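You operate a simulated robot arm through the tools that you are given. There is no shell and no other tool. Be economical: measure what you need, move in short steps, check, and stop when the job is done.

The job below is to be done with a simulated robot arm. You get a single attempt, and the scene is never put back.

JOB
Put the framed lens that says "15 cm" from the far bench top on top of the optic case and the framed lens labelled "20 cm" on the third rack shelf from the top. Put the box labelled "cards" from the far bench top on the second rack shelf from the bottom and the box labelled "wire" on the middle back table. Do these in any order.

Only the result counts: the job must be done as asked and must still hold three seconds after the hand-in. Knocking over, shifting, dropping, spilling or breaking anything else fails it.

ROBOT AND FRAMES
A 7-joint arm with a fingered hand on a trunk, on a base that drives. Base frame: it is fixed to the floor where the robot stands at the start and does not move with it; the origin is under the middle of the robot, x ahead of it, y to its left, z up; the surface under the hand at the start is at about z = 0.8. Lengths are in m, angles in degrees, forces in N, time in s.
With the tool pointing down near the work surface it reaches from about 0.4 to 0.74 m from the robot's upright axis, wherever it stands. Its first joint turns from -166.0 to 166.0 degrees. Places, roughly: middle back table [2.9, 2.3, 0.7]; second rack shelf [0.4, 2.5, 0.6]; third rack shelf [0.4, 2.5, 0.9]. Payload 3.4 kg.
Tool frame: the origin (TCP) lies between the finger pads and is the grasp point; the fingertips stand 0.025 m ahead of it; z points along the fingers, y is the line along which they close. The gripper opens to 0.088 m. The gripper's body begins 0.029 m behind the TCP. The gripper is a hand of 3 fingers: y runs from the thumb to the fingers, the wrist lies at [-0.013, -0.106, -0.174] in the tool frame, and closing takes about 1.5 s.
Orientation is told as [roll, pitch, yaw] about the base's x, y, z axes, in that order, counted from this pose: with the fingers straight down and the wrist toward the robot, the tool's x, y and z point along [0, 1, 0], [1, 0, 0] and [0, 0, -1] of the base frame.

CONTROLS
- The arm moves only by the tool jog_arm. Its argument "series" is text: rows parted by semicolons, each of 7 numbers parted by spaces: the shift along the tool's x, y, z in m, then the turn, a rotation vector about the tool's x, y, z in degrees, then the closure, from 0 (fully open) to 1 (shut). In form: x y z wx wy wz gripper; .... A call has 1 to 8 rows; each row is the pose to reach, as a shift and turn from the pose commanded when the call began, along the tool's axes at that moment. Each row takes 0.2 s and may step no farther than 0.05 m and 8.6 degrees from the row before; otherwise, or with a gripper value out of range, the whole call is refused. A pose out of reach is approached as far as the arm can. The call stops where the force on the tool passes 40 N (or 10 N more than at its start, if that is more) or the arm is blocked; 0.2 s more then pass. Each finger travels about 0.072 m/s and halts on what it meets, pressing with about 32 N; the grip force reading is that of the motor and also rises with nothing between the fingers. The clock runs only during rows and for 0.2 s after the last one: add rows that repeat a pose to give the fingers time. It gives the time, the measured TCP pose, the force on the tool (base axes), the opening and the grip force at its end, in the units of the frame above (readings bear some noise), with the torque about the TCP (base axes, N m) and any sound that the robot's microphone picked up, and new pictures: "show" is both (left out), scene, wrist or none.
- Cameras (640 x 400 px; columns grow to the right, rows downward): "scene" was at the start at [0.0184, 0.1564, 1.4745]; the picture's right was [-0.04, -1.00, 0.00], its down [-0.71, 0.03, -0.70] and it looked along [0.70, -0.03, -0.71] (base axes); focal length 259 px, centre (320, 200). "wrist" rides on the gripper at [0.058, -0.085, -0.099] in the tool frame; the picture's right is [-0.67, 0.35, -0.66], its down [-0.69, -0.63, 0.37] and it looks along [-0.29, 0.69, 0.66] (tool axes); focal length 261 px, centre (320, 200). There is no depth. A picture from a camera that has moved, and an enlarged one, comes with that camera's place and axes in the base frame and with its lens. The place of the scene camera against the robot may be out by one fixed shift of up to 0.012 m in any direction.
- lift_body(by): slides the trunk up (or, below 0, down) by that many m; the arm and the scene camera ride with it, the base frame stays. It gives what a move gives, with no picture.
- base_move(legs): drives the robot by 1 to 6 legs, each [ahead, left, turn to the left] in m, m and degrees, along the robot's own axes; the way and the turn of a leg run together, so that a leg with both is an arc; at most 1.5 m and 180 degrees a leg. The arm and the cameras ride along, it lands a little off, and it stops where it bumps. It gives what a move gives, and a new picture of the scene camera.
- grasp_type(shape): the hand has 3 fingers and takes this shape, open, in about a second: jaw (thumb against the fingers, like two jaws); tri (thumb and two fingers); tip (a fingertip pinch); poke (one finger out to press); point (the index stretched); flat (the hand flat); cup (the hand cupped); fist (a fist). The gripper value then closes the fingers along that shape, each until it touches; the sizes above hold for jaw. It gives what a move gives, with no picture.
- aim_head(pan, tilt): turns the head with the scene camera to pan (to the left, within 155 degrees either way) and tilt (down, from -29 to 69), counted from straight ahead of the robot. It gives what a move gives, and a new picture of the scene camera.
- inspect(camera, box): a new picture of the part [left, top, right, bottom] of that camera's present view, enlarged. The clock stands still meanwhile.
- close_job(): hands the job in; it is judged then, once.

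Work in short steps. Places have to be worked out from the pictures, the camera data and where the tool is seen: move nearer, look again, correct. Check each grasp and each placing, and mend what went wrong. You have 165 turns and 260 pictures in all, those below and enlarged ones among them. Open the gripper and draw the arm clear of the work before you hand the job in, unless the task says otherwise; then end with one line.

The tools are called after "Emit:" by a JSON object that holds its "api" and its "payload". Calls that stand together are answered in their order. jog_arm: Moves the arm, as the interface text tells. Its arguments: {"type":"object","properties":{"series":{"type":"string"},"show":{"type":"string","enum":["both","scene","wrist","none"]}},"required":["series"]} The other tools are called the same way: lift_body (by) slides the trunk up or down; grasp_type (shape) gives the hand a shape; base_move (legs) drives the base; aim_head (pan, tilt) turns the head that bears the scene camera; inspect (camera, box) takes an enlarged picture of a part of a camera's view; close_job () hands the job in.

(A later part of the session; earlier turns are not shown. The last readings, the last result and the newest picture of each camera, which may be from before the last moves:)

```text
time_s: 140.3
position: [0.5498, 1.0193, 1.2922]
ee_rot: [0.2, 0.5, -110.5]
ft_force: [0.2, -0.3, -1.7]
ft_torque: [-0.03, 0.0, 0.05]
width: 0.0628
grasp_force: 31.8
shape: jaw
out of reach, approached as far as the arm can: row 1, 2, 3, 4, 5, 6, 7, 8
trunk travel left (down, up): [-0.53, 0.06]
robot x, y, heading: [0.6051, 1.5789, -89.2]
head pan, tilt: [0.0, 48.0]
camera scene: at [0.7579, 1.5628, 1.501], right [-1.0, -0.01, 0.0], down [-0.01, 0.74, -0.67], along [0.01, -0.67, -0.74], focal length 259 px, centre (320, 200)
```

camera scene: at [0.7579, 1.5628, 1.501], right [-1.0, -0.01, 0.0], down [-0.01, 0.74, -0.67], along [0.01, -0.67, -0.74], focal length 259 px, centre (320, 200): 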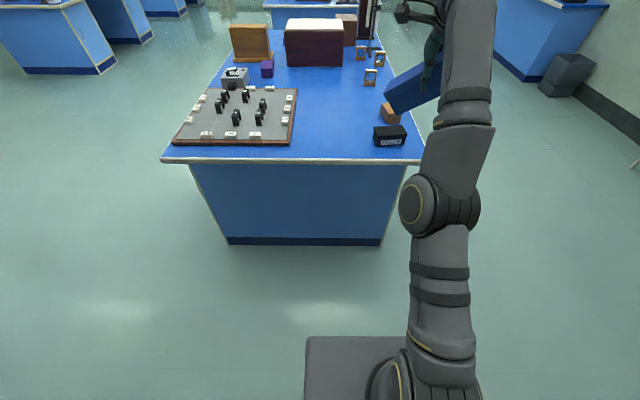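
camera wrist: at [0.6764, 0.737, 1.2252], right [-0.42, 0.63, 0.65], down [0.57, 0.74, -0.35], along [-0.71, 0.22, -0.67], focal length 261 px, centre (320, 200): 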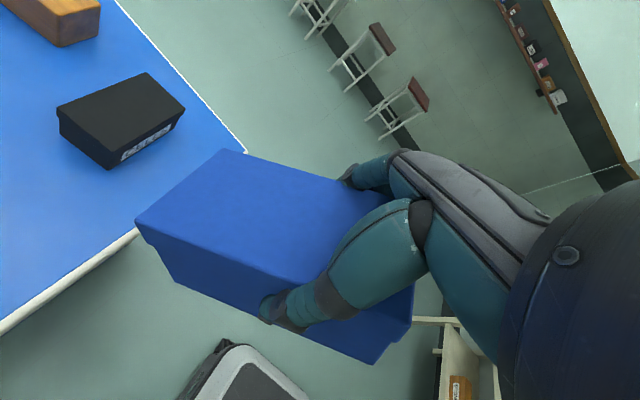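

Geometry says the elbow is fully straight (singular). I turn toward open floor, then make a long downward swing with inward pull to bend it.

Emit:
{"api": "base_move", "payload": {"legs": [[0, 0, -90]]}}

Emit:
{"api": "jog_arm", "payload": {"series": "0 0 0.048 0 0 0 1; 0 0 0.096 0 0 0 1; 0 0 0.144 0 0 0 1; 0 0 0.192 0 0 0 1; 0 0 0.24 0 0 0 1; 0 0 0.288 0 0 0 1; 0 0 0.336 0 0 0 1; 0 0 0.384 0 0 0 1", "show": "none"}}

Emit:
{"api": "jog_arm", "payload": {"series": "0 0 0.048 0 0 0 1; 0 0 0.096 0 0 0 1; 0 0 0.144 0 0 0 1; 0 0 0.192 0 0 0 1; 0 0 0.24 0 0 0 1; 0 0 0.288 0 0 0 1", "show": "scene"}}

```text
time_s: 144.6
position: [0.0401, 1.6241, 1.2918]
ee_rot: [0.3, 0.6, 160.1]
ft_force: [0.7, 0.3, -2.2]
ft_torque: [0.02, 0.02, -0.03]
width: 0.0625
grasp_force: 31.8
shape: jaw
trunk travel left (down, up): [-0.53, 0.06]
robot x, y, heading: [0.6047, 1.5767, -178.8]
head pan, tilt: [0.0, 48.0]
camera scene: at [0.5844, 1.4213, 1.501], right [-0.02, 1.0, 0.0], down [0.74, 0.02, -0.67], along [-0.67, -0.02, -0.74], focal length 259 px, centre (320, 200)
```

scene: 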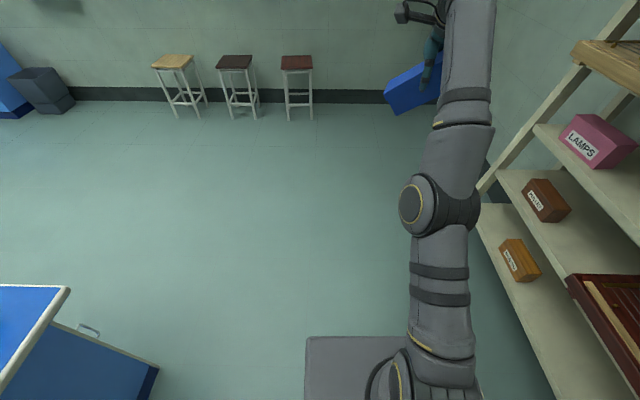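

```text
time_s: 146.3
position: [-0.1319, 1.6212, 0.922]
ee_rot: [0.3, 0.7, 160.1]
ft_force: [0.4, -0.1, -1.1]
ft_torque: [0.05, 0.0, 0.01]
width: 0.0623
grasp_force: 31.6
shape: jaw
out of reach, approached as far as the arm can: row 1, 2, 3, 4, 5, 6, 7, 8
trunk travel left (down, up): [-0.53, 0.06]
robot x, y, heading: [0.6042, 1.5773, -178.3]
head pan, tilt: [0.0, 48.0]
```

```text
time_s: 147.8
position: [-0.0858, 1.632, 0.6608]
ee_rot: [0.5, 0.6, 160.2]
ft_force: [0.2, -0.2, -1.7]
ft_torque: [0.01, 0.03, -0.01]
width: 0.0623
grasp_force: 31.6
shape: jaw
out of reach, approached as far as the arm can: row 2, 3, 4, 5, 6
trunk travel left (down, up): [-0.53, 0.06]
robot x, y, heading: [0.6018, 1.5795, -178.8]
head pan, tilt: [0.0, 48.0]
camera scene: at [0.5838, 1.4216, 1.5011], right [-0.02, 1.0, 0.0], down [0.74, 0.02, -0.67], along [-0.67, -0.02, -0.74], focal length 259 px, centre (320, 200)
```

scene: 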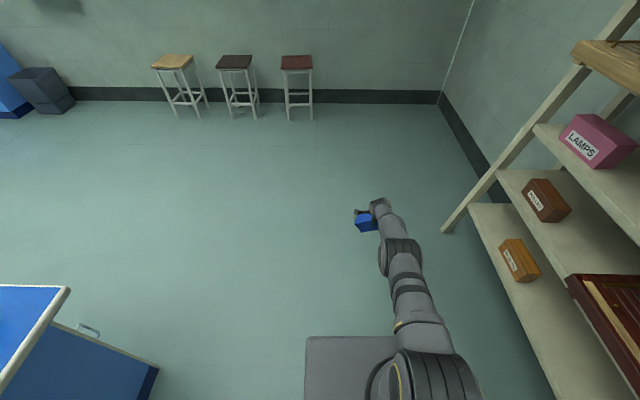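

Wrist-to-shoulder distance appears reduced (≈0.60). Try pulling inward now.

Emit:
{"api": "jog_arm", "payload": {"series": "-0.0136 -0.0376 0 0 0 0 1; -0.027 -0.0753 0 0 0 0 1; -0.041 -0.113 0 0 0 0 1; -0.054 -0.15 0 0 0 0 1; -0.068 -0.188 0 0 0 0 1", "show": "scene"}}

```text
time_s: 148.9
position: [0.1136, 1.6363, 0.6627]
ee_rot: [0.3, 0.6, 160.1]
ft_force: [0.2, -1.3, -1.5]
ft_torque: [0.01, 0.01, 0.01]
width: 0.0622
grasp_force: 31.9
shape: jaw
trunk travel left (down, up): [-0.53, 0.06]
robot x, y, heading: [0.6051, 1.5786, -178.6]
head pan, tilt: [0.0, 48.0]
camera scene: at [0.5845, 1.4214, 1.501], right [-0.02, 1.0, 0.0], down [0.74, 0.02, -0.67], along [-0.67, -0.02, -0.74], focal length 259 px, centre (320, 200)
```

scene: 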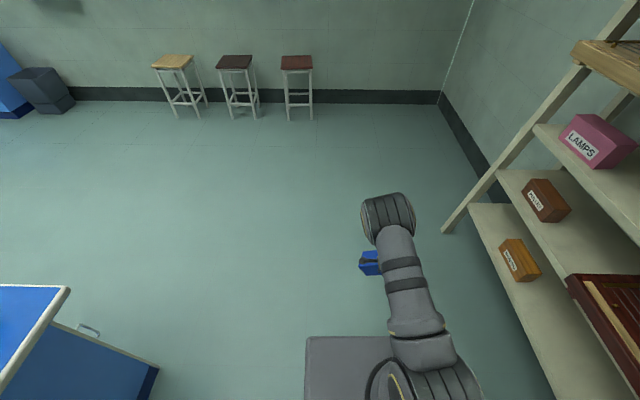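

Elbow is bent again. Now raise and yaw the tool back to the "closing sideways" orientation together.

Emit:
{"api": "jog_arm", "payload": {"series": "0 0 -0.04 0 0 8.5 1; 0 0 -0.08 0 0 17 1; 0 0 -0.12 0 0 25.5 1; 0 0 -0.16 0 0 34 1; 0 0 -0.2 0 0 42.5 1; 0 0 -0.24 0 0 51 1; 0 0 -0.28 0 0 59.5 1; 0 0 -0.32 0 0 68 1"}}

```text
time_s: 150.8
position: [0.1092, 1.64, 0.9795]
ee_rot: [-0.4, 0.5, 91.9]
ft_force: [-0.3, 0.5, -1.7]
ft_torque: [-0.04, -0.04, -0.02]
width: 0.062
grasp_force: 31.8
shape: jaw
trunk travel left (down, up): [-0.53, 0.06]
robot x, y, heading: [0.6018, 1.5795, -178.7]
head pan, tilt: [0.0, 48.0]
camera scene: at [0.5844, 1.4213, 1.501], right [-0.02, 1.0, 0.0], down [0.74, 0.02, -0.67], along [-0.67, -0.02, -0.74], focal length 259 px, centre (320, 200)
camera wrist: at [0.0525, 1.5534, 1.0807], right [0.65, 0.38, 0.66], down [0.71, -0.61, -0.36], along [0.27, 0.7, -0.66], focal length 261 px, centre (320, 200)
```

scene: 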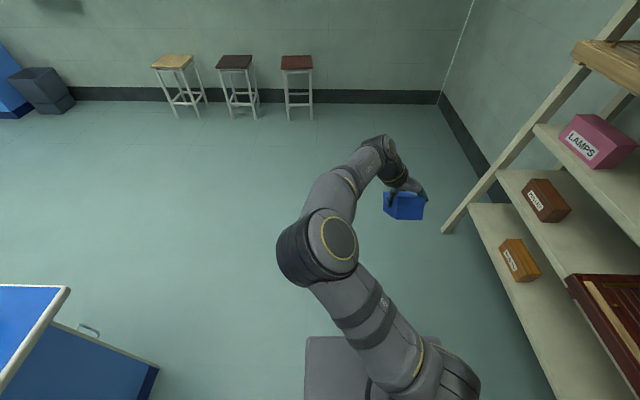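
wrist: 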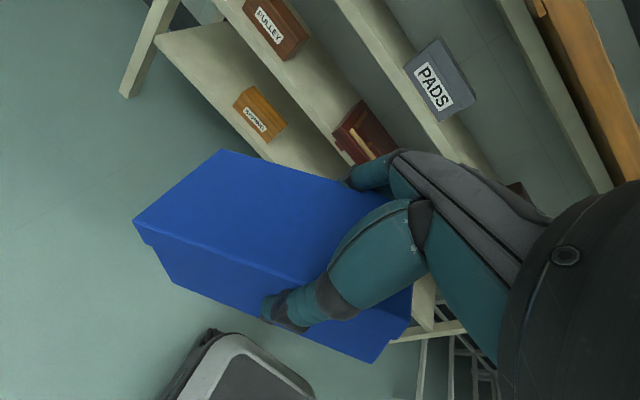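

Good configuration now. Measured: second-from-bottom shelf front edge at y≈2.31, free gap x≈−0.1…0.15 between PULLEY and the sonometer. I drive to face the rack there.

Emit:
{"api": "base_move", "payload": {"legs": [[0, 0.2, 0], [0, 0, -90], [0, 0.62, 0]]}}

Emit:
{"api": "aim_head", "payload": {"pan": 0, "tilt": 35}}

```text
time_s: 159.1
position: [0.0454, 1.8453, 0.9788]
ee_rot: [-0.4, 0.5, 3.8]
ft_force: [0.5, 0.3, -1.6]
ft_torque: [-0.01, 0.0, -0.02]
width: 0.0624
grasp_force: 32.3
shape: jaw
trunk travel left (down, up): [-0.53, 0.06]
robot x, y, heading: [-0.0054, 1.3476, 92.9]
head pan, tilt: [0.0, 48.0]
camera scene: at [-0.1636, 1.3627, 1.501], right [1.0, 0.05, 0.0], down [0.04, -0.74, -0.67], along [-0.03, 0.67, -0.74], focal length 259 px, centre (320, 200)
```

scene: 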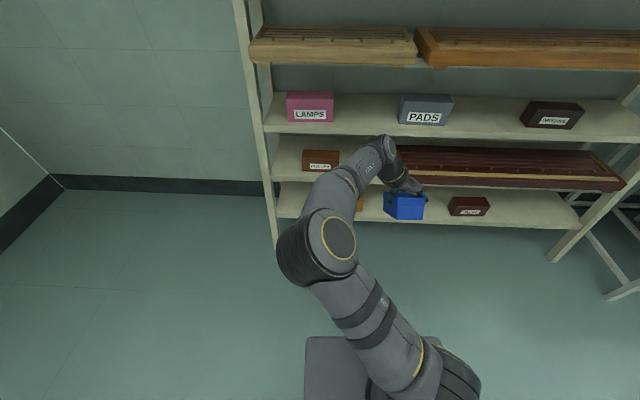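

```text
time_s: 159.9
position: [0.0451, 1.8448, 0.9787]
ee_rot: [-0.5, 0.5, 3.8]
ft_force: [0.4, -0.4, -1.5]
ft_torque: [-0.03, -0.02, 0.01]
width: 0.062
grasp_force: 32.0
shape: jaw
trunk travel left (down, up): [-0.53, 0.06]
robot x, y, heading: [-0.0027, 1.3466, 93.0]
head pan, tilt: [0.0, 35.0]
camera scene: at [-0.1638, 1.372, 1.5199], right [1.0, 0.05, 0.0], down [0.03, -0.57, -0.82], along [-0.04, 0.82, -0.57], focal length 259 px, centre (320, 200)
```

scene: 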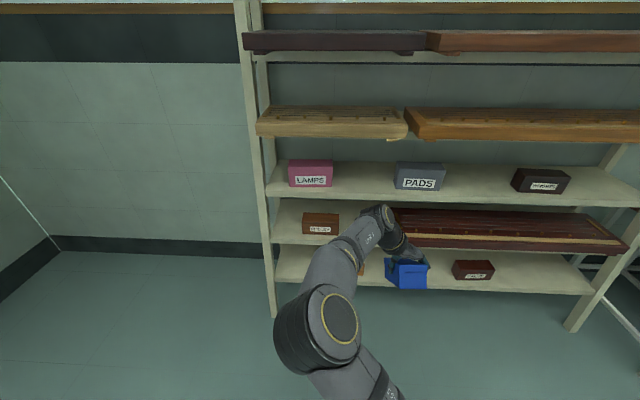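

Enlarge the gap region to measure shelf heights and free space.

Emit:
{"api": "inspect", "payload": {"camera": "scene", "box": [265, 150, 425, 250]}}

Emit:
{"api": "inspect", "payload": {"camera": "wrist", "box": [0, 0, 640, 400]}}

```text
4.00 times, centred on (345, 200) of scene
camera zoom: at [-0.1638, 1.372, 1.5199], right [1.0, 0.05, 0.0], down [0.03, -0.57, -0.82], along [-0.04, 0.82, -0.57], focal length 1035 px, centre (220, 200)
```

zoom: 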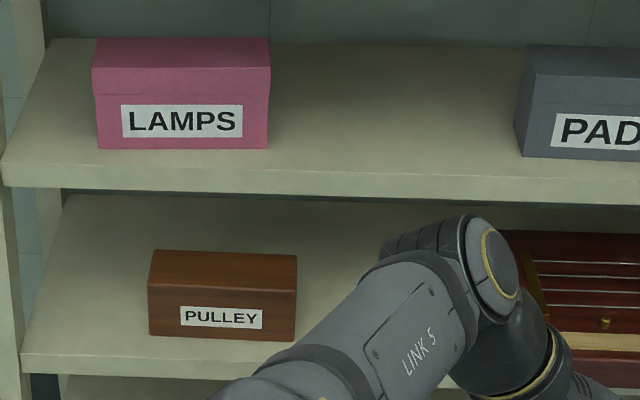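

```text
1.00 times, centred on (320, 200) of wrist (not enlarged: the box is as wide or as high as the picture)
camera zoom: at [-0.043, 1.8983, 1.0802], right [0.4, -0.64, 0.66], down [-0.59, -0.73, -0.35], along [0.71, -0.24, -0.66], focal length 261 px, centre (320, 200)
```

zoom: 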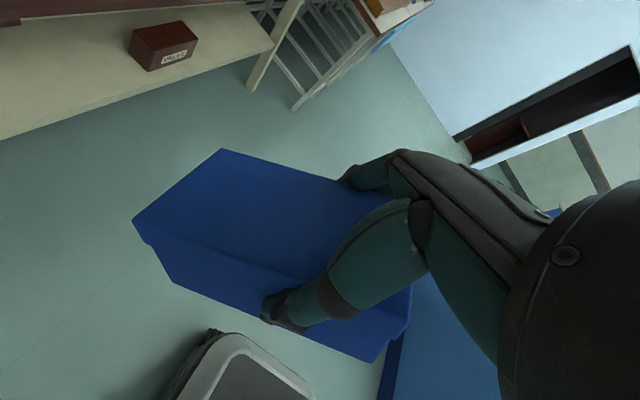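

S2 shelf top ≈0.615, front edge y≈2.32, clearance ≈0.25; gap x∈(−0.118, 0.11). I tilt the tool forward 40° again here.

Emit:
{"api": "jog_arm", "payload": {"series": "0 0 0 0 8 0 1; 0 0 0 0 16 0 1; 0 0 0 0 24 0 1; 0 0 0 0 32 0 1; 0 0 0 0 40 0 1"}}

Emit:
{"api": "base_move", "payload": {"legs": [[0.15, 0.04, -3.5]]}}

```text
time_s: 161.1
position: [0.0459, 1.8451, 0.9796]
ee_rot: [39.7, 0.5, 3.7]
ft_force: [0.0, 0.9, -1.6]
ft_torque: [-0.01, 0.03, 0.01]
width: 0.062
grasp_force: 32.1
shape: jaw
trunk travel left (down, up): [-0.53, 0.06]
robot x, y, heading: [0.0003, 1.3513, 93.1]
head pan, tilt: [0.0, 35.0]
camera scene: at [-0.1639, 1.3719, 1.52], right [1.0, 0.05, 0.0], down [0.03, -0.57, -0.82], along [-0.04, 0.82, -0.57], focal length 259 px, centre (320, 200)
camera wrist: at [-0.038, 1.8206, 1.0953], right [0.41, -0.91, 0.07], down [-0.62, -0.34, -0.71], along [0.67, 0.25, -0.7], focal length 261 px, centre (320, 200)
```

scene: 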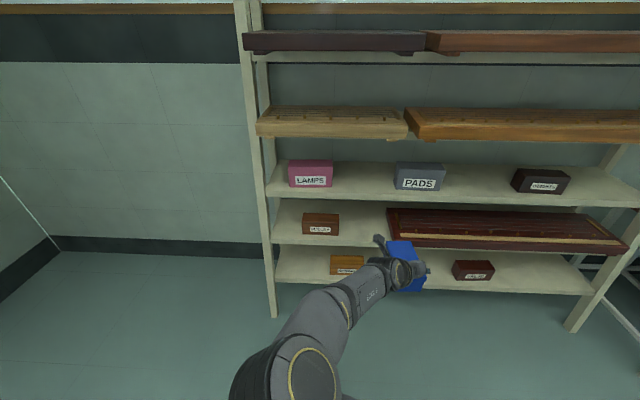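
wrist: 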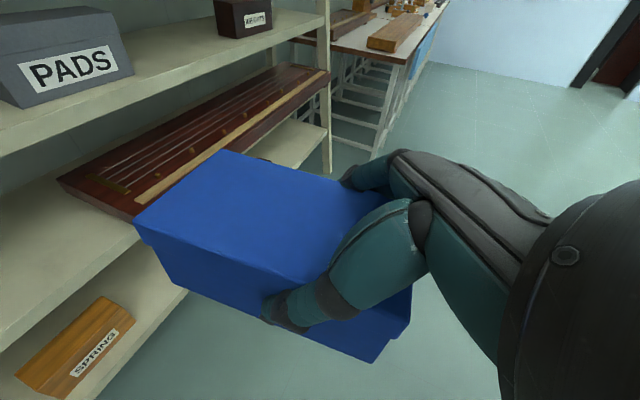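

```text
time_s: 162.5
position: [0.0312, 1.9925, 0.9794]
ee_rot: [39.5, 0.5, 0.2]
ft_force: [0.8, -0.2, -1.4]
ft_torque: [-0.05, 0.01, -0.03]
width: 0.0626
grasp_force: 31.5
shape: jaw
trunk travel left (down, up): [-0.53, 0.06]
robot x, y, heading: [-0.0473, 1.5019, 89.4]
head pan, tilt: [0.0, 35.0]
camera scene: at [-0.2063, 1.5326, 1.52], right [1.0, -0.01, 0.0], down [0.0, -0.57, -0.82], along [0.01, 0.82, -0.57], focal length 259 px, centre (320, 200)
```

scene: 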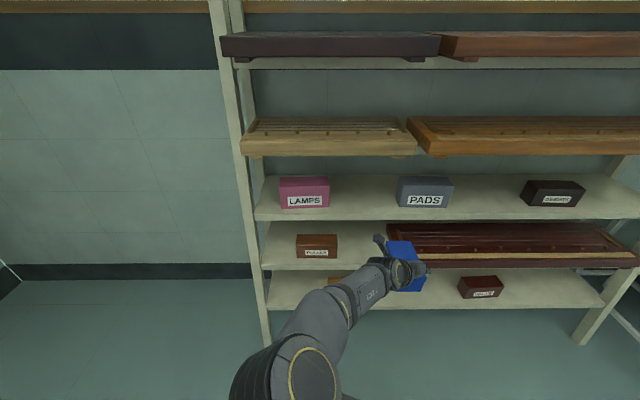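

Aligned with the rack. Re-measure the gap from this nearer view.

Emit:
{"api": "inspect", "payload": {"camera": "scene", "box": [280, 190, 440, 290]}}

```text
4.00 times, centred on (360, 240) of scene
camera zoom: at [-0.2063, 1.5326, 1.52], right [1.0, -0.01, 0.0], down [0.0, -0.57, -0.82], along [0.01, 0.82, -0.57], focal length 1035 px, centre (160, 40)
```

zoom: 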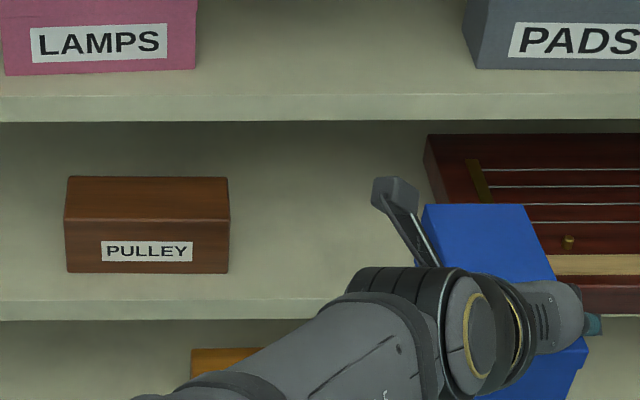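

Gap is x∈(−0.116, 0.13). Lower the trunk so the box bottom clears the shelf by ~5 cm, then drive forward.

Emit:
{"api": "lift_body", "payload": {"by": -0.265}}

Emit:
{"api": "base_move", "payload": {"legs": [[0.2, 0.026, 0]]}}

Emit:
{"api": "inspect", "payload": {"camera": "wrist", "box": [0, 0, 640, 400]}}

```text
time_s: 165.2
position: [0.0313, 1.9917, 0.7149]
ee_rot: [39.7, 0.5, 0.2]
ft_force: [-2.0, -0.5, -2.6]
ft_torque: [-0.01, -0.01, -0.02]
width: 0.0623
grasp_force: 31.9
shape: jaw
trunk travel left (down, up): [-0.265, 0.325]
robot x, y, heading: [-0.0489, 1.4986, 89.6]
head pan, tilt: [0.0, 35.0]
```

```text
time_s: 166.8
position: [0.0073, 2.1918, 0.7148]
ee_rot: [39.5, 0.5, 0.5]
ft_force: [0.6, 0.6, -2.0]
ft_torque: [-0.02, 0.02, 0.02]
width: 0.0624
grasp_force: 32.4
shape: jaw
trunk travel left (down, up): [-0.265, 0.325]
robot x, y, heading: [-0.0695, 1.7034, 89.6]
head pan, tilt: [0.0, 35.0]
camera scene: at [-0.2302, 1.7305, 1.255], right [1.0, -0.01, 0.0], down [0.0, -0.57, -0.82], along [0.01, 0.82, -0.57], focal length 259 px, centre (320, 200)
```

scene: 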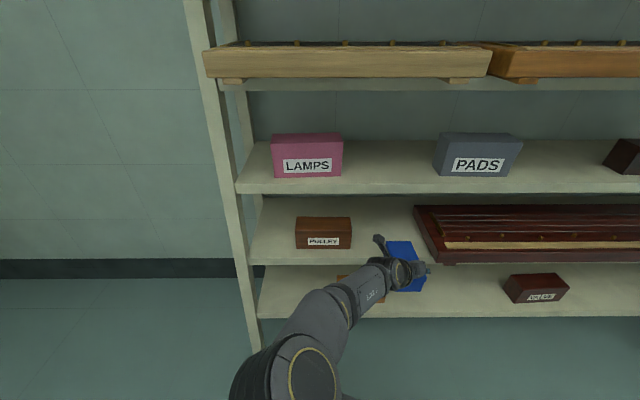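

```text
1.00 times, centred on (320, 200) of wrist (not enlarged: the box is as wide or as high as the picture)
camera zoom: at [-0.0781, 2.1714, 0.8301], right [0.36, -0.93, 0.08], down [-0.63, -0.3, -0.71], along [0.69, 0.21, -0.7], focal length 261 px, centre (320, 200)
```

zoom: 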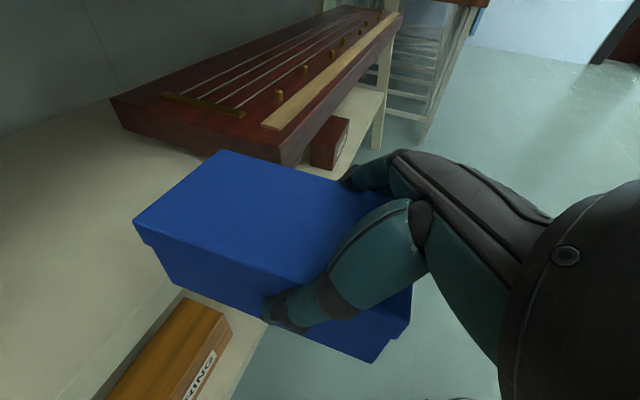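

Path is clear (sonometer's left end at x≈0.11–0.14). Drive the box in over the shelf.

Emit:
{"api": "base_move", "payload": {"legs": [[0.19, 0.008, 0]]}}

Emit:
{"api": "inspect", "payload": {"camera": "wrist", "box": [0, 0, 640, 400]}}

```text
time_s: 168.4
position: [-0.0008, 2.3754, 0.7141]
ee_rot: [39.3, 0.6, 0.3]
ft_force: [-1.5, -8.9, 2.3]
ft_torque: [0.94, 0.17, 0.76]
width: 0.0622
grasp_force: 31.8
shape: jaw
trunk travel left (down, up): [-0.265, 0.325]
robot x, y, heading: [-0.0749, 1.8876, 89.5]
head pan, tilt: [0.0, 35.0]
stopped in leg 1: the force on the tool passed its limit at 161 N (the readings are from after the stop); the commanded pose is now the measured one
camera scene: at [-0.2369, 1.9177, 1.255], right [1.0, -0.01, 0.0], down [0.0, -0.57, -0.82], along [0.01, 0.82, -0.57], focal length 259 px, centre (320, 200)
```

scene: 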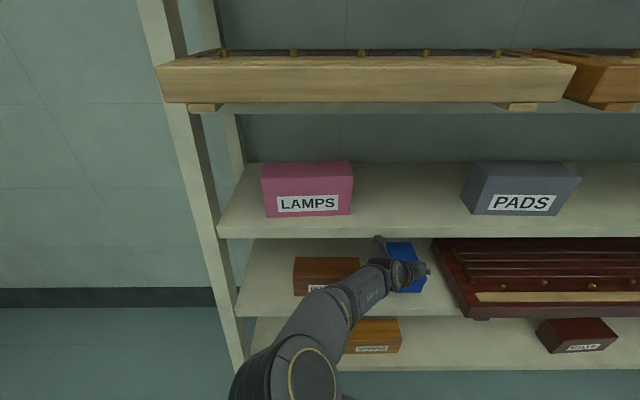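

```text
1.00 times, centred on (320, 200) of wrist (not enlarged: the box is as wide or as high as the picture)
camera zoom: at [-0.0844, 2.3578, 0.8291], right [0.35, -0.93, 0.08], down [-0.63, -0.3, -0.71], along [0.69, 0.2, -0.7], focal length 261 px, centre (320, 200)
```

zoom: 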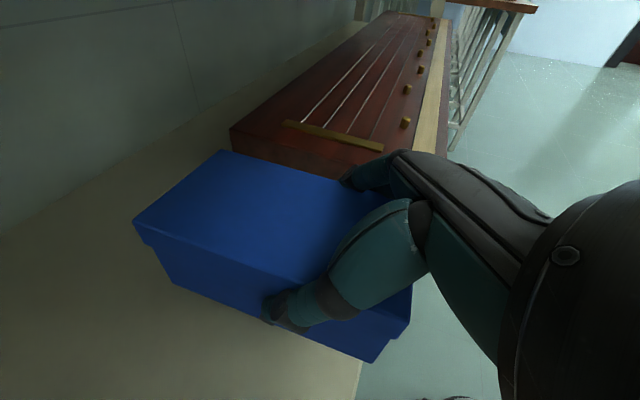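

The bump was the wrist camera bracket near the upper shelf's front edge (contact at left/up of the TCP). The box is already fully over the shelf, so I back 6 mm and lower gently.

Emit:
{"api": "jog_arm", "payload": {"series": "-0.0046 0 -0.0038 0 0 0 1; -0.0173 0 0.0116 0 0 0 1; -0.0269 0 0.0232 0 0 0 1; -0.0313 0 0.0286 0 0 0 1; -0.0345 0 0.0325 0 0 0 1; -0.0377 0 0.0363 0 0 0 1; -0.0409 0 0.0402 0 0 0 1"}}

```text
time_s: 170.0
position: [0.0004, 2.3704, 0.6547]
ee_rot: [39.3, 0.5, 0.3]
ft_force: [0.7, 0.8, -1.6]
ft_torque: [-0.04, 0.03, 0.0]
width: 0.0623
grasp_force: 31.6
shape: jaw
trunk travel left (down, up): [-0.265, 0.325]
robot x, y, heading: [-0.0773, 1.8898, 89.6]
head pan, tilt: [0.0, 35.0]
camera scene: at [-0.2368, 1.9191, 1.255], right [1.0, -0.01, 0.0], down [0.0, -0.57, -0.82], along [0.01, 0.82, -0.57], focal length 259 px, centre (320, 200)
camera wrist: at [-0.0845, 2.3519, 0.7711], right [0.35, -0.93, 0.08], down [-0.63, -0.3, -0.71], along [0.69, 0.2, -0.7], focal length 261 px, centre (320, 200)
```

scene: 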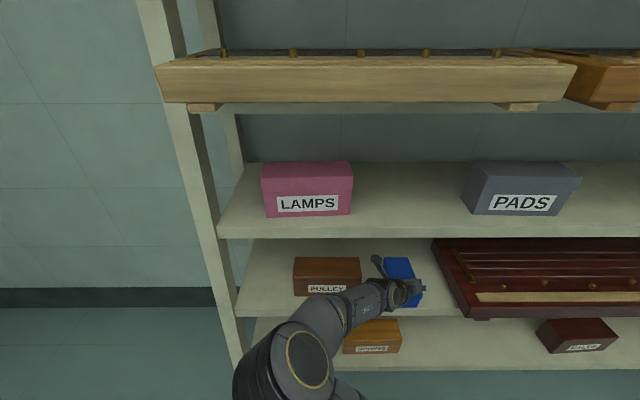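
wrist: 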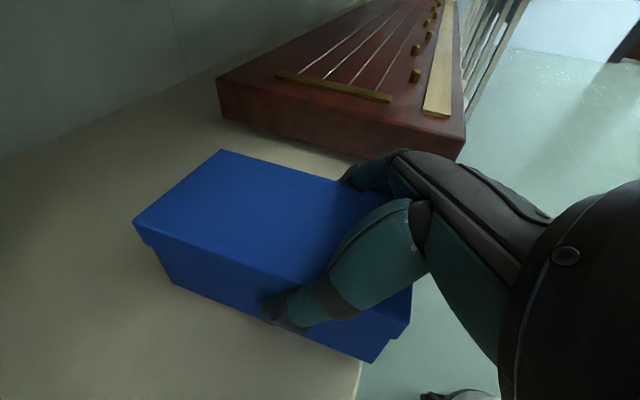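

No contact yet; continue lowering in 4 mm steps.

Emit:
{"api": "jog_arm", "payload": {"series": "-0.0025 0 0.0031 0 0 0 1; -0.0051 0 0.0062 0 0 0 1; -0.0076 0 0.0093 0 0 0 1; -0.0102 0 0.0124 0 0 0 1; -0.0127 0 0.0154 0 0 0 1; -0.0153 0 0.0185 0 0 0 1"}}

```text
time_s: 171.2
position: [0.0001, 2.3725, 0.6452]
ee_rot: [40.2, 0.3, 0.5]
ft_force: [-1.3, -4.1, 26.4]
ft_torque: [-0.14, -0.75, -0.23]
width: 0.0616
grasp_force: 32.1
shape: jaw
trunk travel left (down, up): [-0.265, 0.325]
robot x, y, heading: [-0.0773, 1.8869, 89.6]
head pan, tilt: [0.0, 35.0]
stopped in row 5: the force on the tool passed its limit at 44 N (the readings are from after the stop); the commanded pose is now the measured one
camera scene: at [-0.2376, 1.9161, 1.2552], right [1.0, -0.01, 0.0], down [0.0, -0.57, -0.82], along [0.01, 0.82, -0.57], focal length 259 px, centre (320, 200)
camera wrist: at [-0.0851, 2.3514, 0.7594], right [0.35, -0.93, 0.07], down [-0.63, -0.29, -0.72], along [0.69, 0.21, -0.69], focal length 261 px, centre (320, 200)
```

scene: 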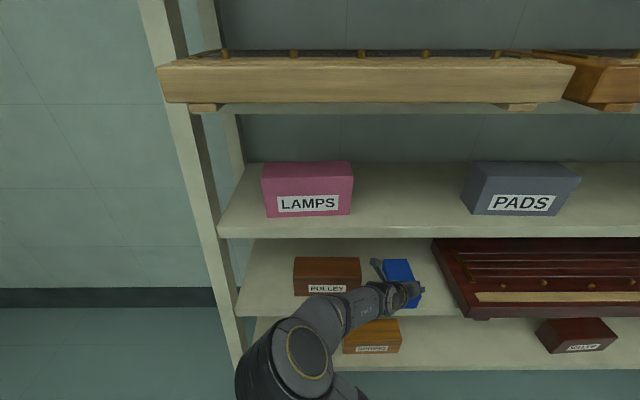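
wrist: 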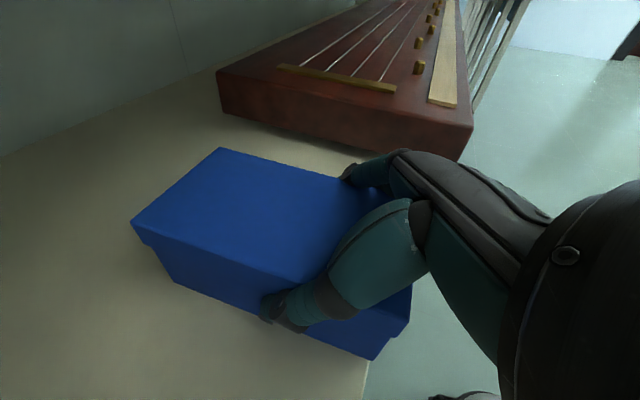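

Contact is under the box. Release, then back straight out with the base.

Emit:
{"api": "jog_arm", "payload": {"series": "0 0 0 0 0 0 0.6; 0 0 0 0 0 0 0.2; 0 0 0 0 0 0 0; 0 0 0 0 0 0 0; 0 0 0 0 0 0 0; 0 0 0 0 0 0 0", "show": "wrist"}}

```text
time_s: 172.6
position: [0.0002, 2.3709, 0.6417]
ee_rot: [39.9, 0.4, 0.3]
ft_force: [1.6, 0.9, 27.1]
ft_torque: [-0.3, -0.23, 0.19]
width: 0.088
grasp_force: 0.1
shape: jaw
trunk travel left (down, up): [-0.265, 0.325]
robot x, y, heading: [-0.0768, 1.8915, 89.9]
head pan, tilt: [0.0, 35.0]
camera wrist: at [-0.085, 2.3515, 0.7574], right [0.35, -0.93, 0.07], down [-0.63, -0.29, -0.72], along [0.69, 0.21, -0.69], focal length 261 px, centre (320, 200)
```

wrist: 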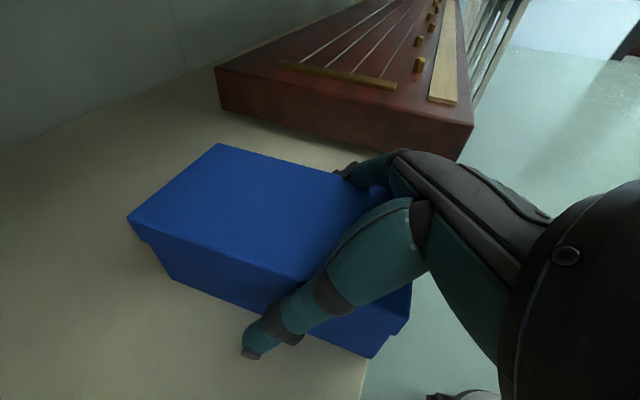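

Ease up 6 mm, then slide the hand straight back.

Emit:
{"api": "jog_arm", "payload": {"series": "0.0038 0 -0.0046 0 0 0 0; -0.0268 0 -0.0304 0 0 0 0; -0.0575 0 -0.0561 0 0 0 0; -0.088 0 -0.082 0 0 0 0; -0.119 0 -0.108 0 0 0 0"}}

```text
time_s: 173.8
position: [-0.0057, 2.2999, 0.6445]
ee_rot: [39.8, 0.4, 0.3]
ft_force: [-0.7, -1.3, 0.0]
ft_torque: [0.04, -0.02, -0.02]
width: 0.0881
grasp_force: 0.0
shape: jaw
out of reach, approached as far as the arm can: row 3, 4, 5
trunk travel left (down, up): [-0.265, 0.325]
robot x, y, heading: [-0.0775, 1.8859, 89.6]
head pan, tilt: [0.0, 35.0]
camera scene: at [-0.2368, 1.9188, 1.255], right [1.0, -0.01, 0.0], down [0.0, -0.57, -0.82], along [0.01, 0.82, -0.57], focal length 259 px, centre (320, 200)
camera wrist: at [-0.0902, 2.2809, 0.7602], right [0.35, -0.93, 0.07], down [-0.63, -0.3, -0.72], along [0.69, 0.21, -0.7], focal length 261 px, centre (320, 200)
```

scene: 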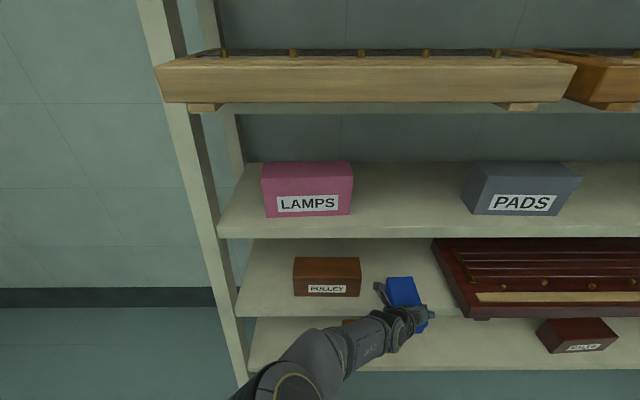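
wrist: 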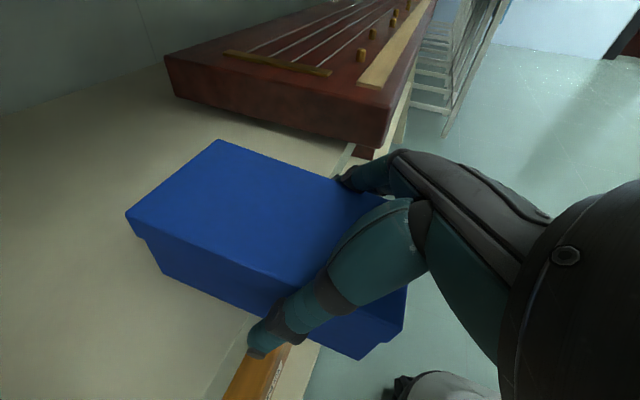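

The box was dragged along with the hand (lid wedged between the finger bases). I re-grip it, push it back in, and will release upward instead.

Emit:
{"api": "jog_arm", "payload": {"series": "0 0 0 0 0 0 0.3; 0 0 0 0 0 0 0.6; 0 0 0 0 0 0 1; 0 0 0 0 0 0 1; 0 0 0 0 0 0 1; 0 0 0 0 0 0 1; 0 0 0 0 0 0 1"}}

```text
time_s: 175.3
position: [-0.0062, 2.3022, 0.6451]
ee_rot: [39.8, 0.4, 0.2]
ft_force: [1.0, 0.1, 0.5]
ft_torque: [0.01, -0.08, -0.04]
width: 0.067
grasp_force: 32.6
shape: jaw
trunk travel left (down, up): [-0.265, 0.325]
robot x, y, heading: [-0.0799, 1.8894, 89.2]
head pan, tilt: [0.0, 35.0]
camera scene: at [-0.2368, 1.9188, 1.255], right [1.0, -0.01, 0.0], down [0.0, -0.57, -0.82], along [0.01, 0.82, -0.57], focal length 259 px, centre (320, 200)
camera wrist: at [-0.0903, 2.2811, 0.7603], right [0.35, -0.93, 0.07], down [-0.63, -0.3, -0.72], along [0.69, 0.21, -0.69], focal length 261 px, centre (320, 200)
```

scene: 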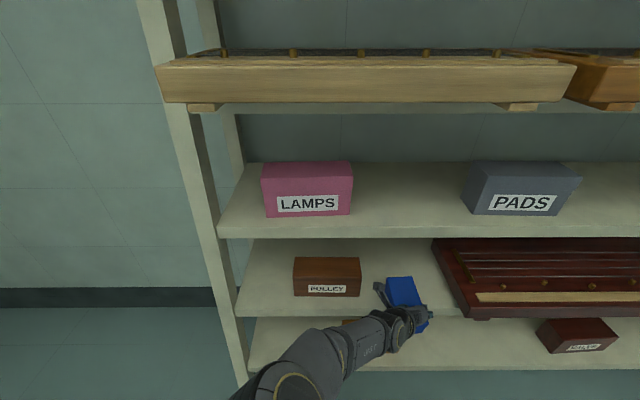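
wrist: 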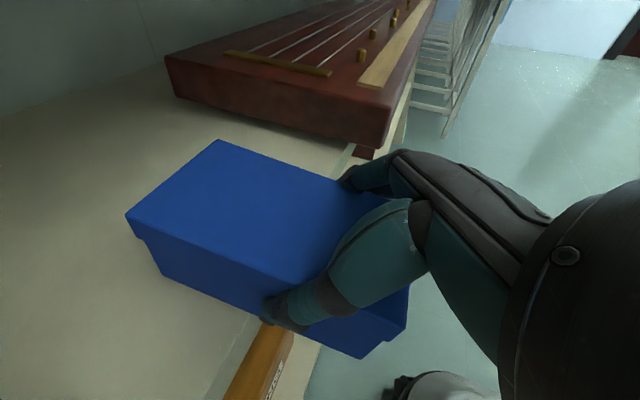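

Re-gripped (0.067). Lift 8 mm and push it forward 8 cm again.

Emit:
{"api": "jog_arm", "payload": {"series": "0.0051 0 -0.0061 0 0 0 1; 0.0281 0 0.0131 0 0 0 1; 0.0512 0 0.0323 0 0 0 1; 0.0665 0 0.0451 0 0 0 1"}}

```text
time_s: 176.3
position: [-0.009, 2.3805, 0.6536]
ee_rot: [39.9, 0.6, 0.3]
ft_force: [-0.1, 0.0, -1.2]
ft_torque: [-0.03, 0.01, 0.03]
width: 0.0665
grasp_force: 32.0
shape: jaw
trunk travel left (down, up): [-0.265, 0.325]
robot x, y, heading: [-0.0728, 1.8879, 89.7]
head pan, tilt: [0.0, 35.0]
camera scene: at [-0.2369, 1.9189, 1.255], right [1.0, -0.01, 0.0], down [0.0, -0.57, -0.82], along [0.01, 0.82, -0.57], focal length 259 px, centre (320, 200)
camera wrist: at [-0.0941, 2.3608, 0.7682], right [0.35, -0.93, 0.07], down [-0.63, -0.3, -0.71], along [0.69, 0.21, -0.7], focal length 261 px, centre (320, 200)
```

scene: 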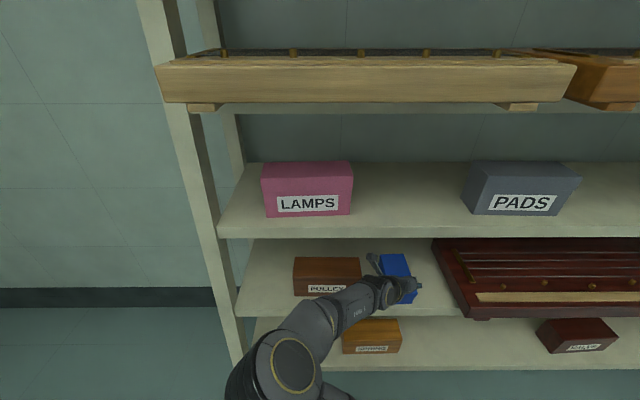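
wrist: 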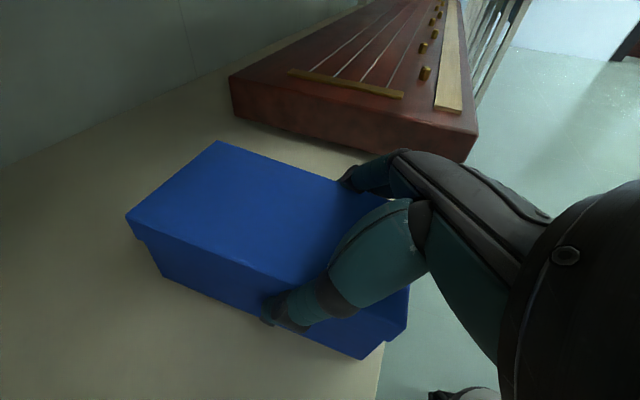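

Lower 6 mm, open, then raise vertically in small steps to free the lid.

Emit:
{"api": "jog_arm", "payload": {"series": "-0.0019 0 0.0023 0 0 0 1; -0.0038 0 0.0046 0 0 0 1; -0.0038 0 0.0046 0 0 0 0.5; -0.0038 0 0.0046 0 0 0 0.1; -0.0038 0 0.0046 0 0 0 0; -0.0038 0 0.0046 0 0 0 0; -0.0038 0 0.0046 0 0 0 0; -0.0038 0 0.0046 0 0 0 0", "show": "wrist"}}

Emit:
{"api": "jog_arm", "payload": {"series": "0.0064 0 -0.0077 0 0 0 0; 0.0128 0 -0.0154 0 0 0 0; 0.0192 0 -0.023 0 0 0 0", "show": "both"}}

```text
time_s: 178.2
position: [-0.0097, 2.38, 0.6473]
ee_rot: [39.9, 0.3, 0.3]
ft_force: [0.6, 0.8, 7.7]
ft_torque: [-0.05, -0.1, 0.04]
width: 0.088
grasp_force: 0.1
shape: jaw
trunk travel left (down, up): [-0.265, 0.325]
robot x, y, heading: [-0.0767, 1.8869, 89.8]
head pan, tilt: [0.0, 35.0]
camera wrist: at [-0.0946, 2.3598, 0.7627], right [0.35, -0.93, 0.07], down [-0.63, -0.3, -0.72], along [0.69, 0.21, -0.69], focal length 261 px, centre (320, 200)
```

wrist: 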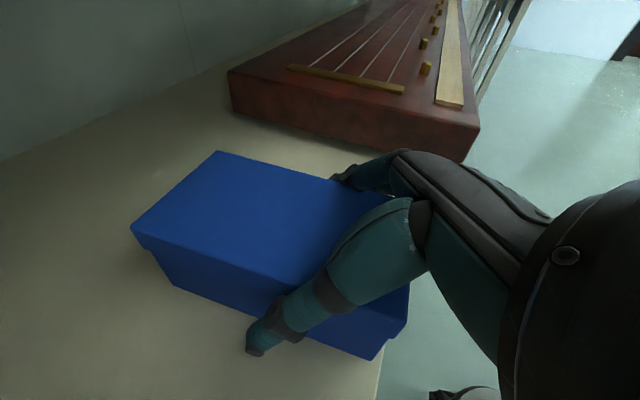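

```text
time_s: 178.9
position: [-0.0111, 2.3798, 0.6771]
ee_rot: [39.7, 0.4, 0.3]
ft_force: [0.3, 0.3, 0.3]
ft_torque: [0.02, -0.01, 0.01]
width: 0.0877
grasp_force: 0.1
shape: jaw
trunk travel left (down, up): [-0.265, 0.325]
robot x, y, heading: [-0.077, 1.891, 89.6]
head pan, tilt: [0.0, 35.0]
camera scene: at [-0.2369, 1.9189, 1.255], right [1.0, -0.01, 0.0], down [0.0, -0.57, -0.82], along [0.01, 0.82, -0.57], focal length 259 px, centre (320, 200)
camera wrist: at [-0.0956, 2.3602, 0.7915], right [0.36, -0.93, 0.07], down [-0.63, -0.3, -0.72], along [0.69, 0.21, -0.7], focal length 261 px, centre (320, 200)
```

scene: 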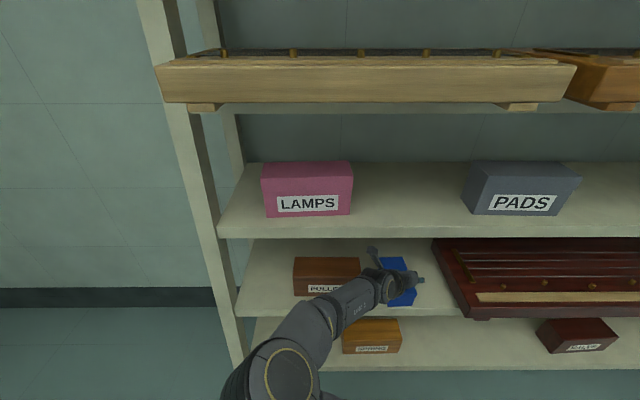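
wrist: 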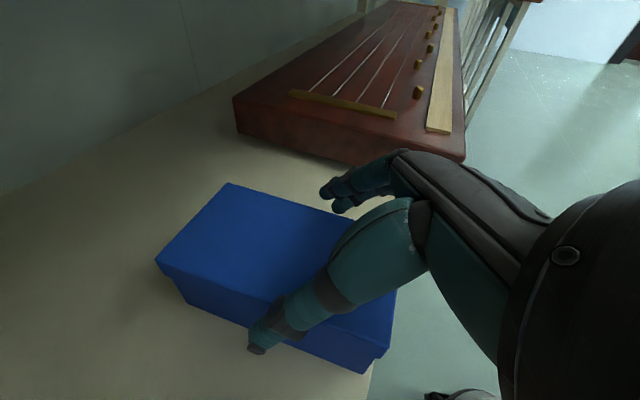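

The box stays put and is free. Raise 2 cm more, then withdraw backward.

Emit:
{"api": "jog_arm", "payload": {"series": "0.0077 0 -0.0092 0 0 0 0; 0.0141 0 -0.0169 0 0 0 0; -0.0089 0 -0.0361 0 0 0 0; -0.0397 0 -0.0617 0 0 0 0"}}

```text
time_s: 179.9
position: [-0.0135, 2.3103, 0.6985]
ee_rot: [39.8, 0.3, 0.3]
ft_force: [-0.4, 0.7, 0.5]
ft_torque: [-0.01, 0.0, 0.01]
width: 0.088
grasp_force: 0.1
shape: jaw
trunk travel left (down, up): [-0.265, 0.325]
robot x, y, heading: [-0.0753, 1.8885, 89.6]
head pan, tilt: [0.0, 35.0]
camera scene: at [-0.2368, 1.9192, 1.255], right [1.0, -0.01, 0.0], down [0.0, -0.57, -0.82], along [0.01, 0.82, -0.57], focal length 259 px, centre (320, 200)
camera wrist: at [-0.0966, 2.2895, 0.8135], right [0.35, -0.93, 0.07], down [-0.63, -0.3, -0.72], along [0.69, 0.21, -0.69], focal length 261 px, centre (320, 200)
```

scene: 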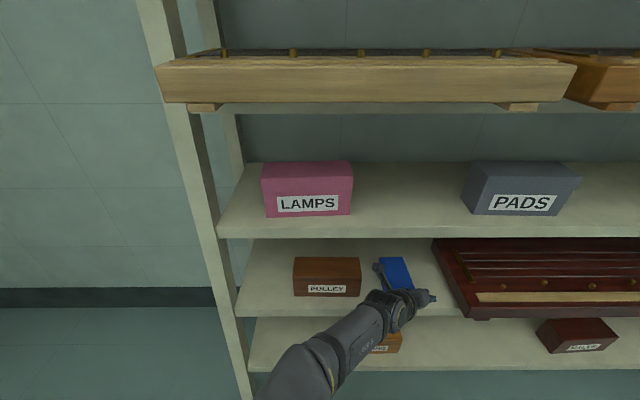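
wrist: 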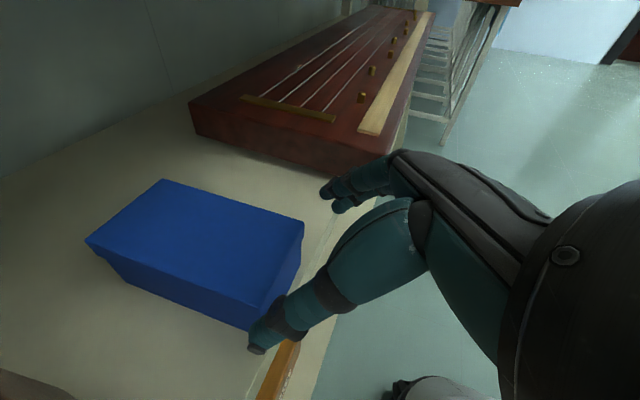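

CARDS now rests fully on the shelf. I back off, raise the trunk, and drive to the bench's front for the lenses.

Emit:
{"api": "base_move", "payload": {"legs": [[-0.45, 0, 0]]}}

Emit:
{"api": "lift_body", "payload": {"by": 0.3}}

Emit:
{"api": "inspect", "payload": {"camera": "scene", "box": [220, 140, 480, 300]}}

```text
time_s: 182.7
position: [-0.0168, 1.8512, 0.6973]
ee_rot: [39.8, 0.4, 0.8]
ft_force: [-0.6, -0.2, 0.9]
ft_torque: [-0.02, -0.01, 0.03]
width: 0.0878
grasp_force: 0.0
shape: jaw
trunk travel left (down, up): [-0.265, 0.325]
robot x, y, heading: [-0.0774, 1.4261, 89.8]
head pan, tilt: [0.0, 35.0]
camera scene: at [-0.2381, 1.4587, 1.255], right [1.0, 0.0, 0.0], down [0.0, -0.57, -0.82], along [0.0, 0.82, -0.57], focal length 259 px, centre (320, 200)
```

scene: 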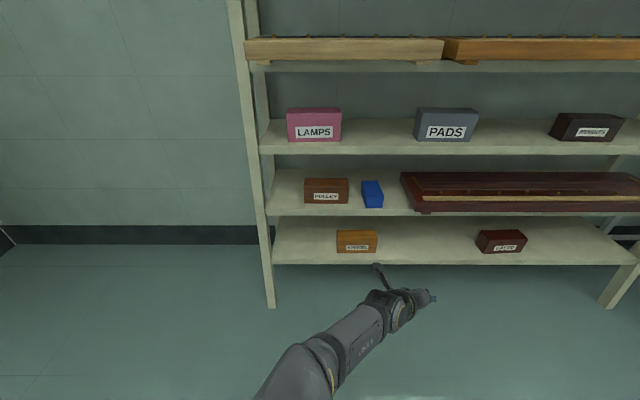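

```text
time_s: 185.7
position: [-0.0176, 1.8498, 0.9979]
ee_rot: [39.9, 0.3, 0.8]
ft_force: [-0.1, 0.3, -0.5]
ft_torque: [-0.04, 0.0, -0.04]
width: 0.0877
grasp_force: 0.1
shape: jaw
trunk travel left (down, up): [-0.565, 0.025]
robot x, y, heading: [-0.0772, 1.4297, 90.1]
head pan, tilt: [0.0, 35.0]
```

```text
2.46 times, centred on (350, 220) of scene
camera zoom: at [-0.2381, 1.4586, 1.555], right [1.0, 0.0, 0.0], down [0.0, -0.57, -0.82], along [0.0, 0.82, -0.57], focal length 637 px, centre (246, 151)
```

zoom: 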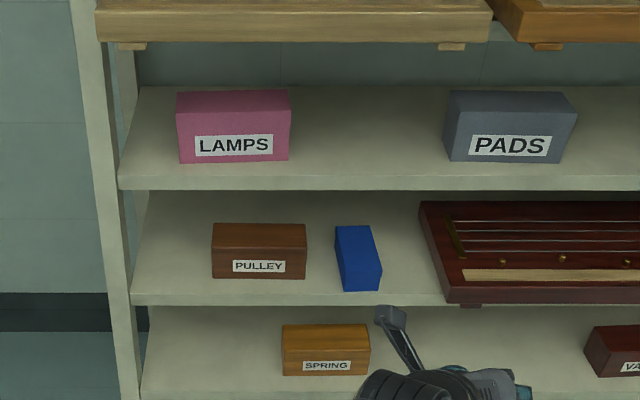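

CARDS placed well. Drive to the bench front.

Emit:
{"api": "base_move", "payload": {"legs": [[0, 0.35, 0], [0, 0, -90], [0, -1.4, 0]]}}

Emit:
{"api": "aim_head", "payload": {"pan": -10, "tilt": 35}}

```text
time_s: 198.3
position: [0.0347, -0.0326, 0.9991]
ee_rot: [39.7, 0.4, -88.3]
ft_force: [-0.6, -0.5, -0.4]
ft_torque: [0.03, -0.02, -0.01]
width: 0.0876
grasp_force: 0.0
shape: jaw
trunk travel left (down, up): [-0.565, 0.025]
robot x, y, heading: [-0.3902, 0.0195, 1.0]
head pan, tilt: [0.0, 35.0]
camera scene: at [-0.3669, 0.1807, 1.555], right [0.02, -1.0, 0.0], down [-0.57, -0.01, -0.82], along [0.82, 0.02, -0.57], focal length 259 px, centre (320, 200)
```

scene: 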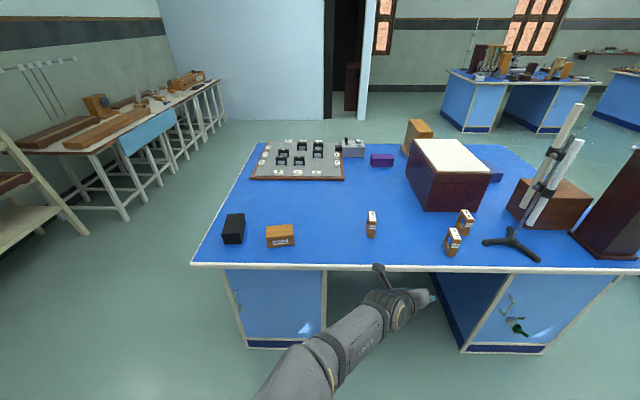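

```text
time_s: 199.1
position: [0.0328, -0.0341, 0.9981]
ee_rot: [39.9, 0.3, -88.3]
ft_force: [-0.1, -0.3, 0.4]
ft_torque: [-0.03, -0.01, -0.04]
width: 0.0878
grasp_force: 0.1
shape: jaw
trunk travel left (down, up): [-0.565, 0.025]
robot x, y, heading: [-0.3895, 0.0163, 1.0]
head pan, tilt: [-10.0, 35.0]
camera scene: at [-0.3679, 0.1655, 1.555], right [-0.15, -0.99, 0.0], down [-0.57, 0.09, -0.82], along [0.81, -0.13, -0.57], focal length 259 px, centre (320, 200)
```

scene: 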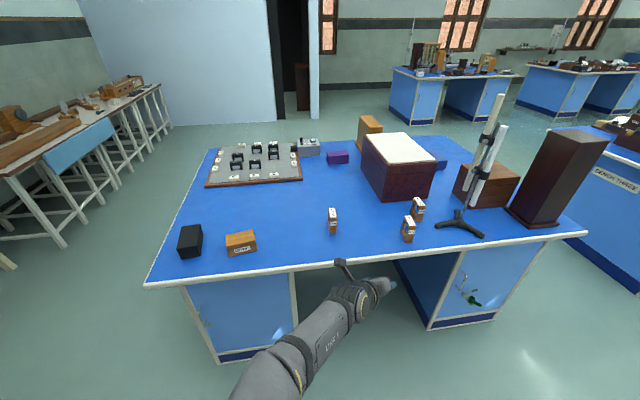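

Enlarge the lenses and the OPTIC case.

Emit:
{"api": "inspect", "payload": {"camera": "scene", "box": [310, 180, 470, 280]}}

Emit:
{"api": "inspect", "payload": {"camera": "scene", "box": [160, 190, 320, 290]}}

```text
4.00 times, centred on (390, 230) of scene
camera zoom: at [-0.3679, 0.1655, 1.555], right [-0.15, -0.99, 0.0], down [-0.57, 0.09, -0.82], along [0.81, -0.13, -0.57], focal length 1035 px, centre (40, 80)
```

zoom: 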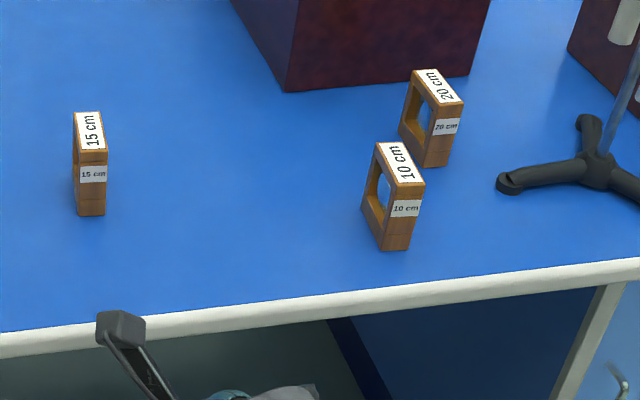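

```text
4.00 times, centred on (240, 240) of scene
camera zoom: at [-0.3679, 0.1655, 1.555], right [-0.15, -0.99, 0.0], down [-0.57, 0.09, -0.82], along [0.81, -0.13, -0.57], focal length 1035 px, centre (640, 40)
```

zoom: 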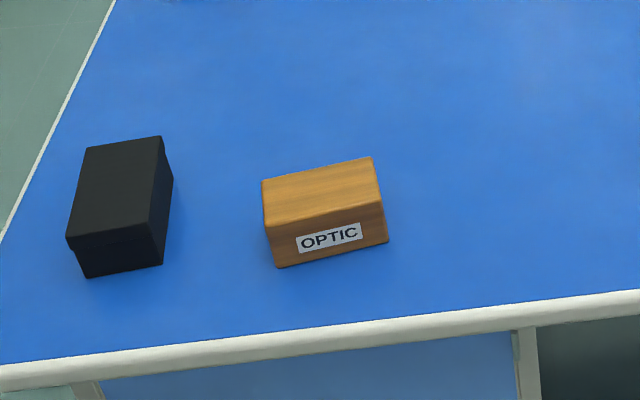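

Frames are ~7 cm wide (along x), 3 cm thick, 8.7 cm tall. 15 cm lens centre ≈ (0.479, −0.024); OPTIC top centre ≈ (0.416, 0.356), z 0.856. I move up to the bench.

Emit:
{"api": "base_move", "payload": {"legs": [[0.34, 0.015, 0]]}}

Emit:
{"api": "inspect", "payload": {"camera": "wrist", "box": [0, 0, 640, 400]}}

```text
time_s: 201.3
position: [0.3703, -0.0101, 0.9983]
ee_rot: [39.8, 0.4, -88.1]
ft_force: [0.1, -0.6, -0.9]
ft_torque: [0.0, 0.01, 0.01]
width: 0.088
grasp_force: 0.1
shape: jaw
trunk travel left (down, up): [-0.565, 0.025]
robot x, y, heading: [-0.0541, 0.0436, 1.0]
head pan, tilt: [-10.0, 35.0]
camera scene: at [-0.0303, 0.1875, 1.555], right [-0.15, -0.99, 0.0], down [-0.57, 0.09, -0.82], along [0.81, -0.13, -0.57], focal length 259 px, centre (320, 200)
```

scene: 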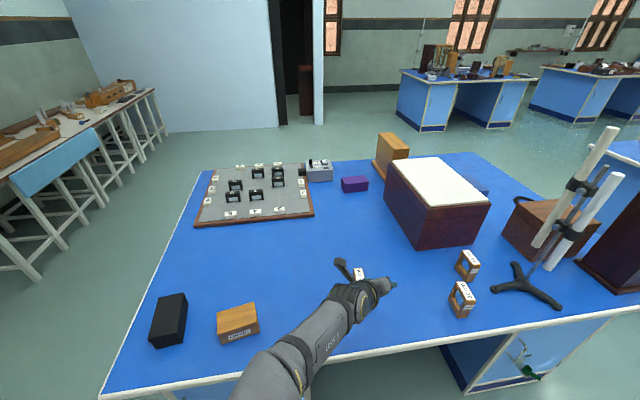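

```text
1.00 times, centred on (320, 200) of wrist (not enlarged: the box is as wide or as high as the picture)
camera zoom: at [0.3484, 0.0728, 1.1133], right [-0.92, -0.38, 0.07], down [-0.31, 0.62, -0.72], along [0.23, -0.68, -0.69], focal length 261 px, centre (320, 200)
```

zoom: 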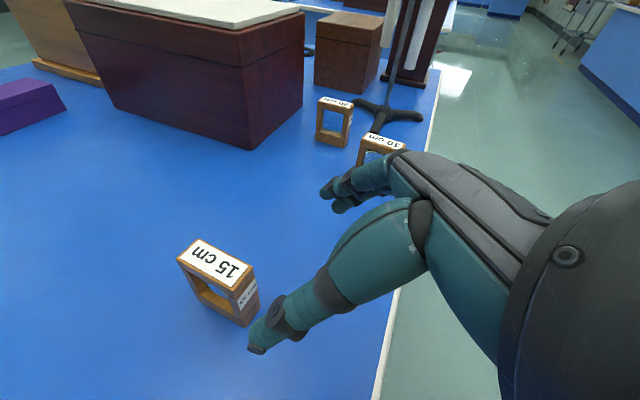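

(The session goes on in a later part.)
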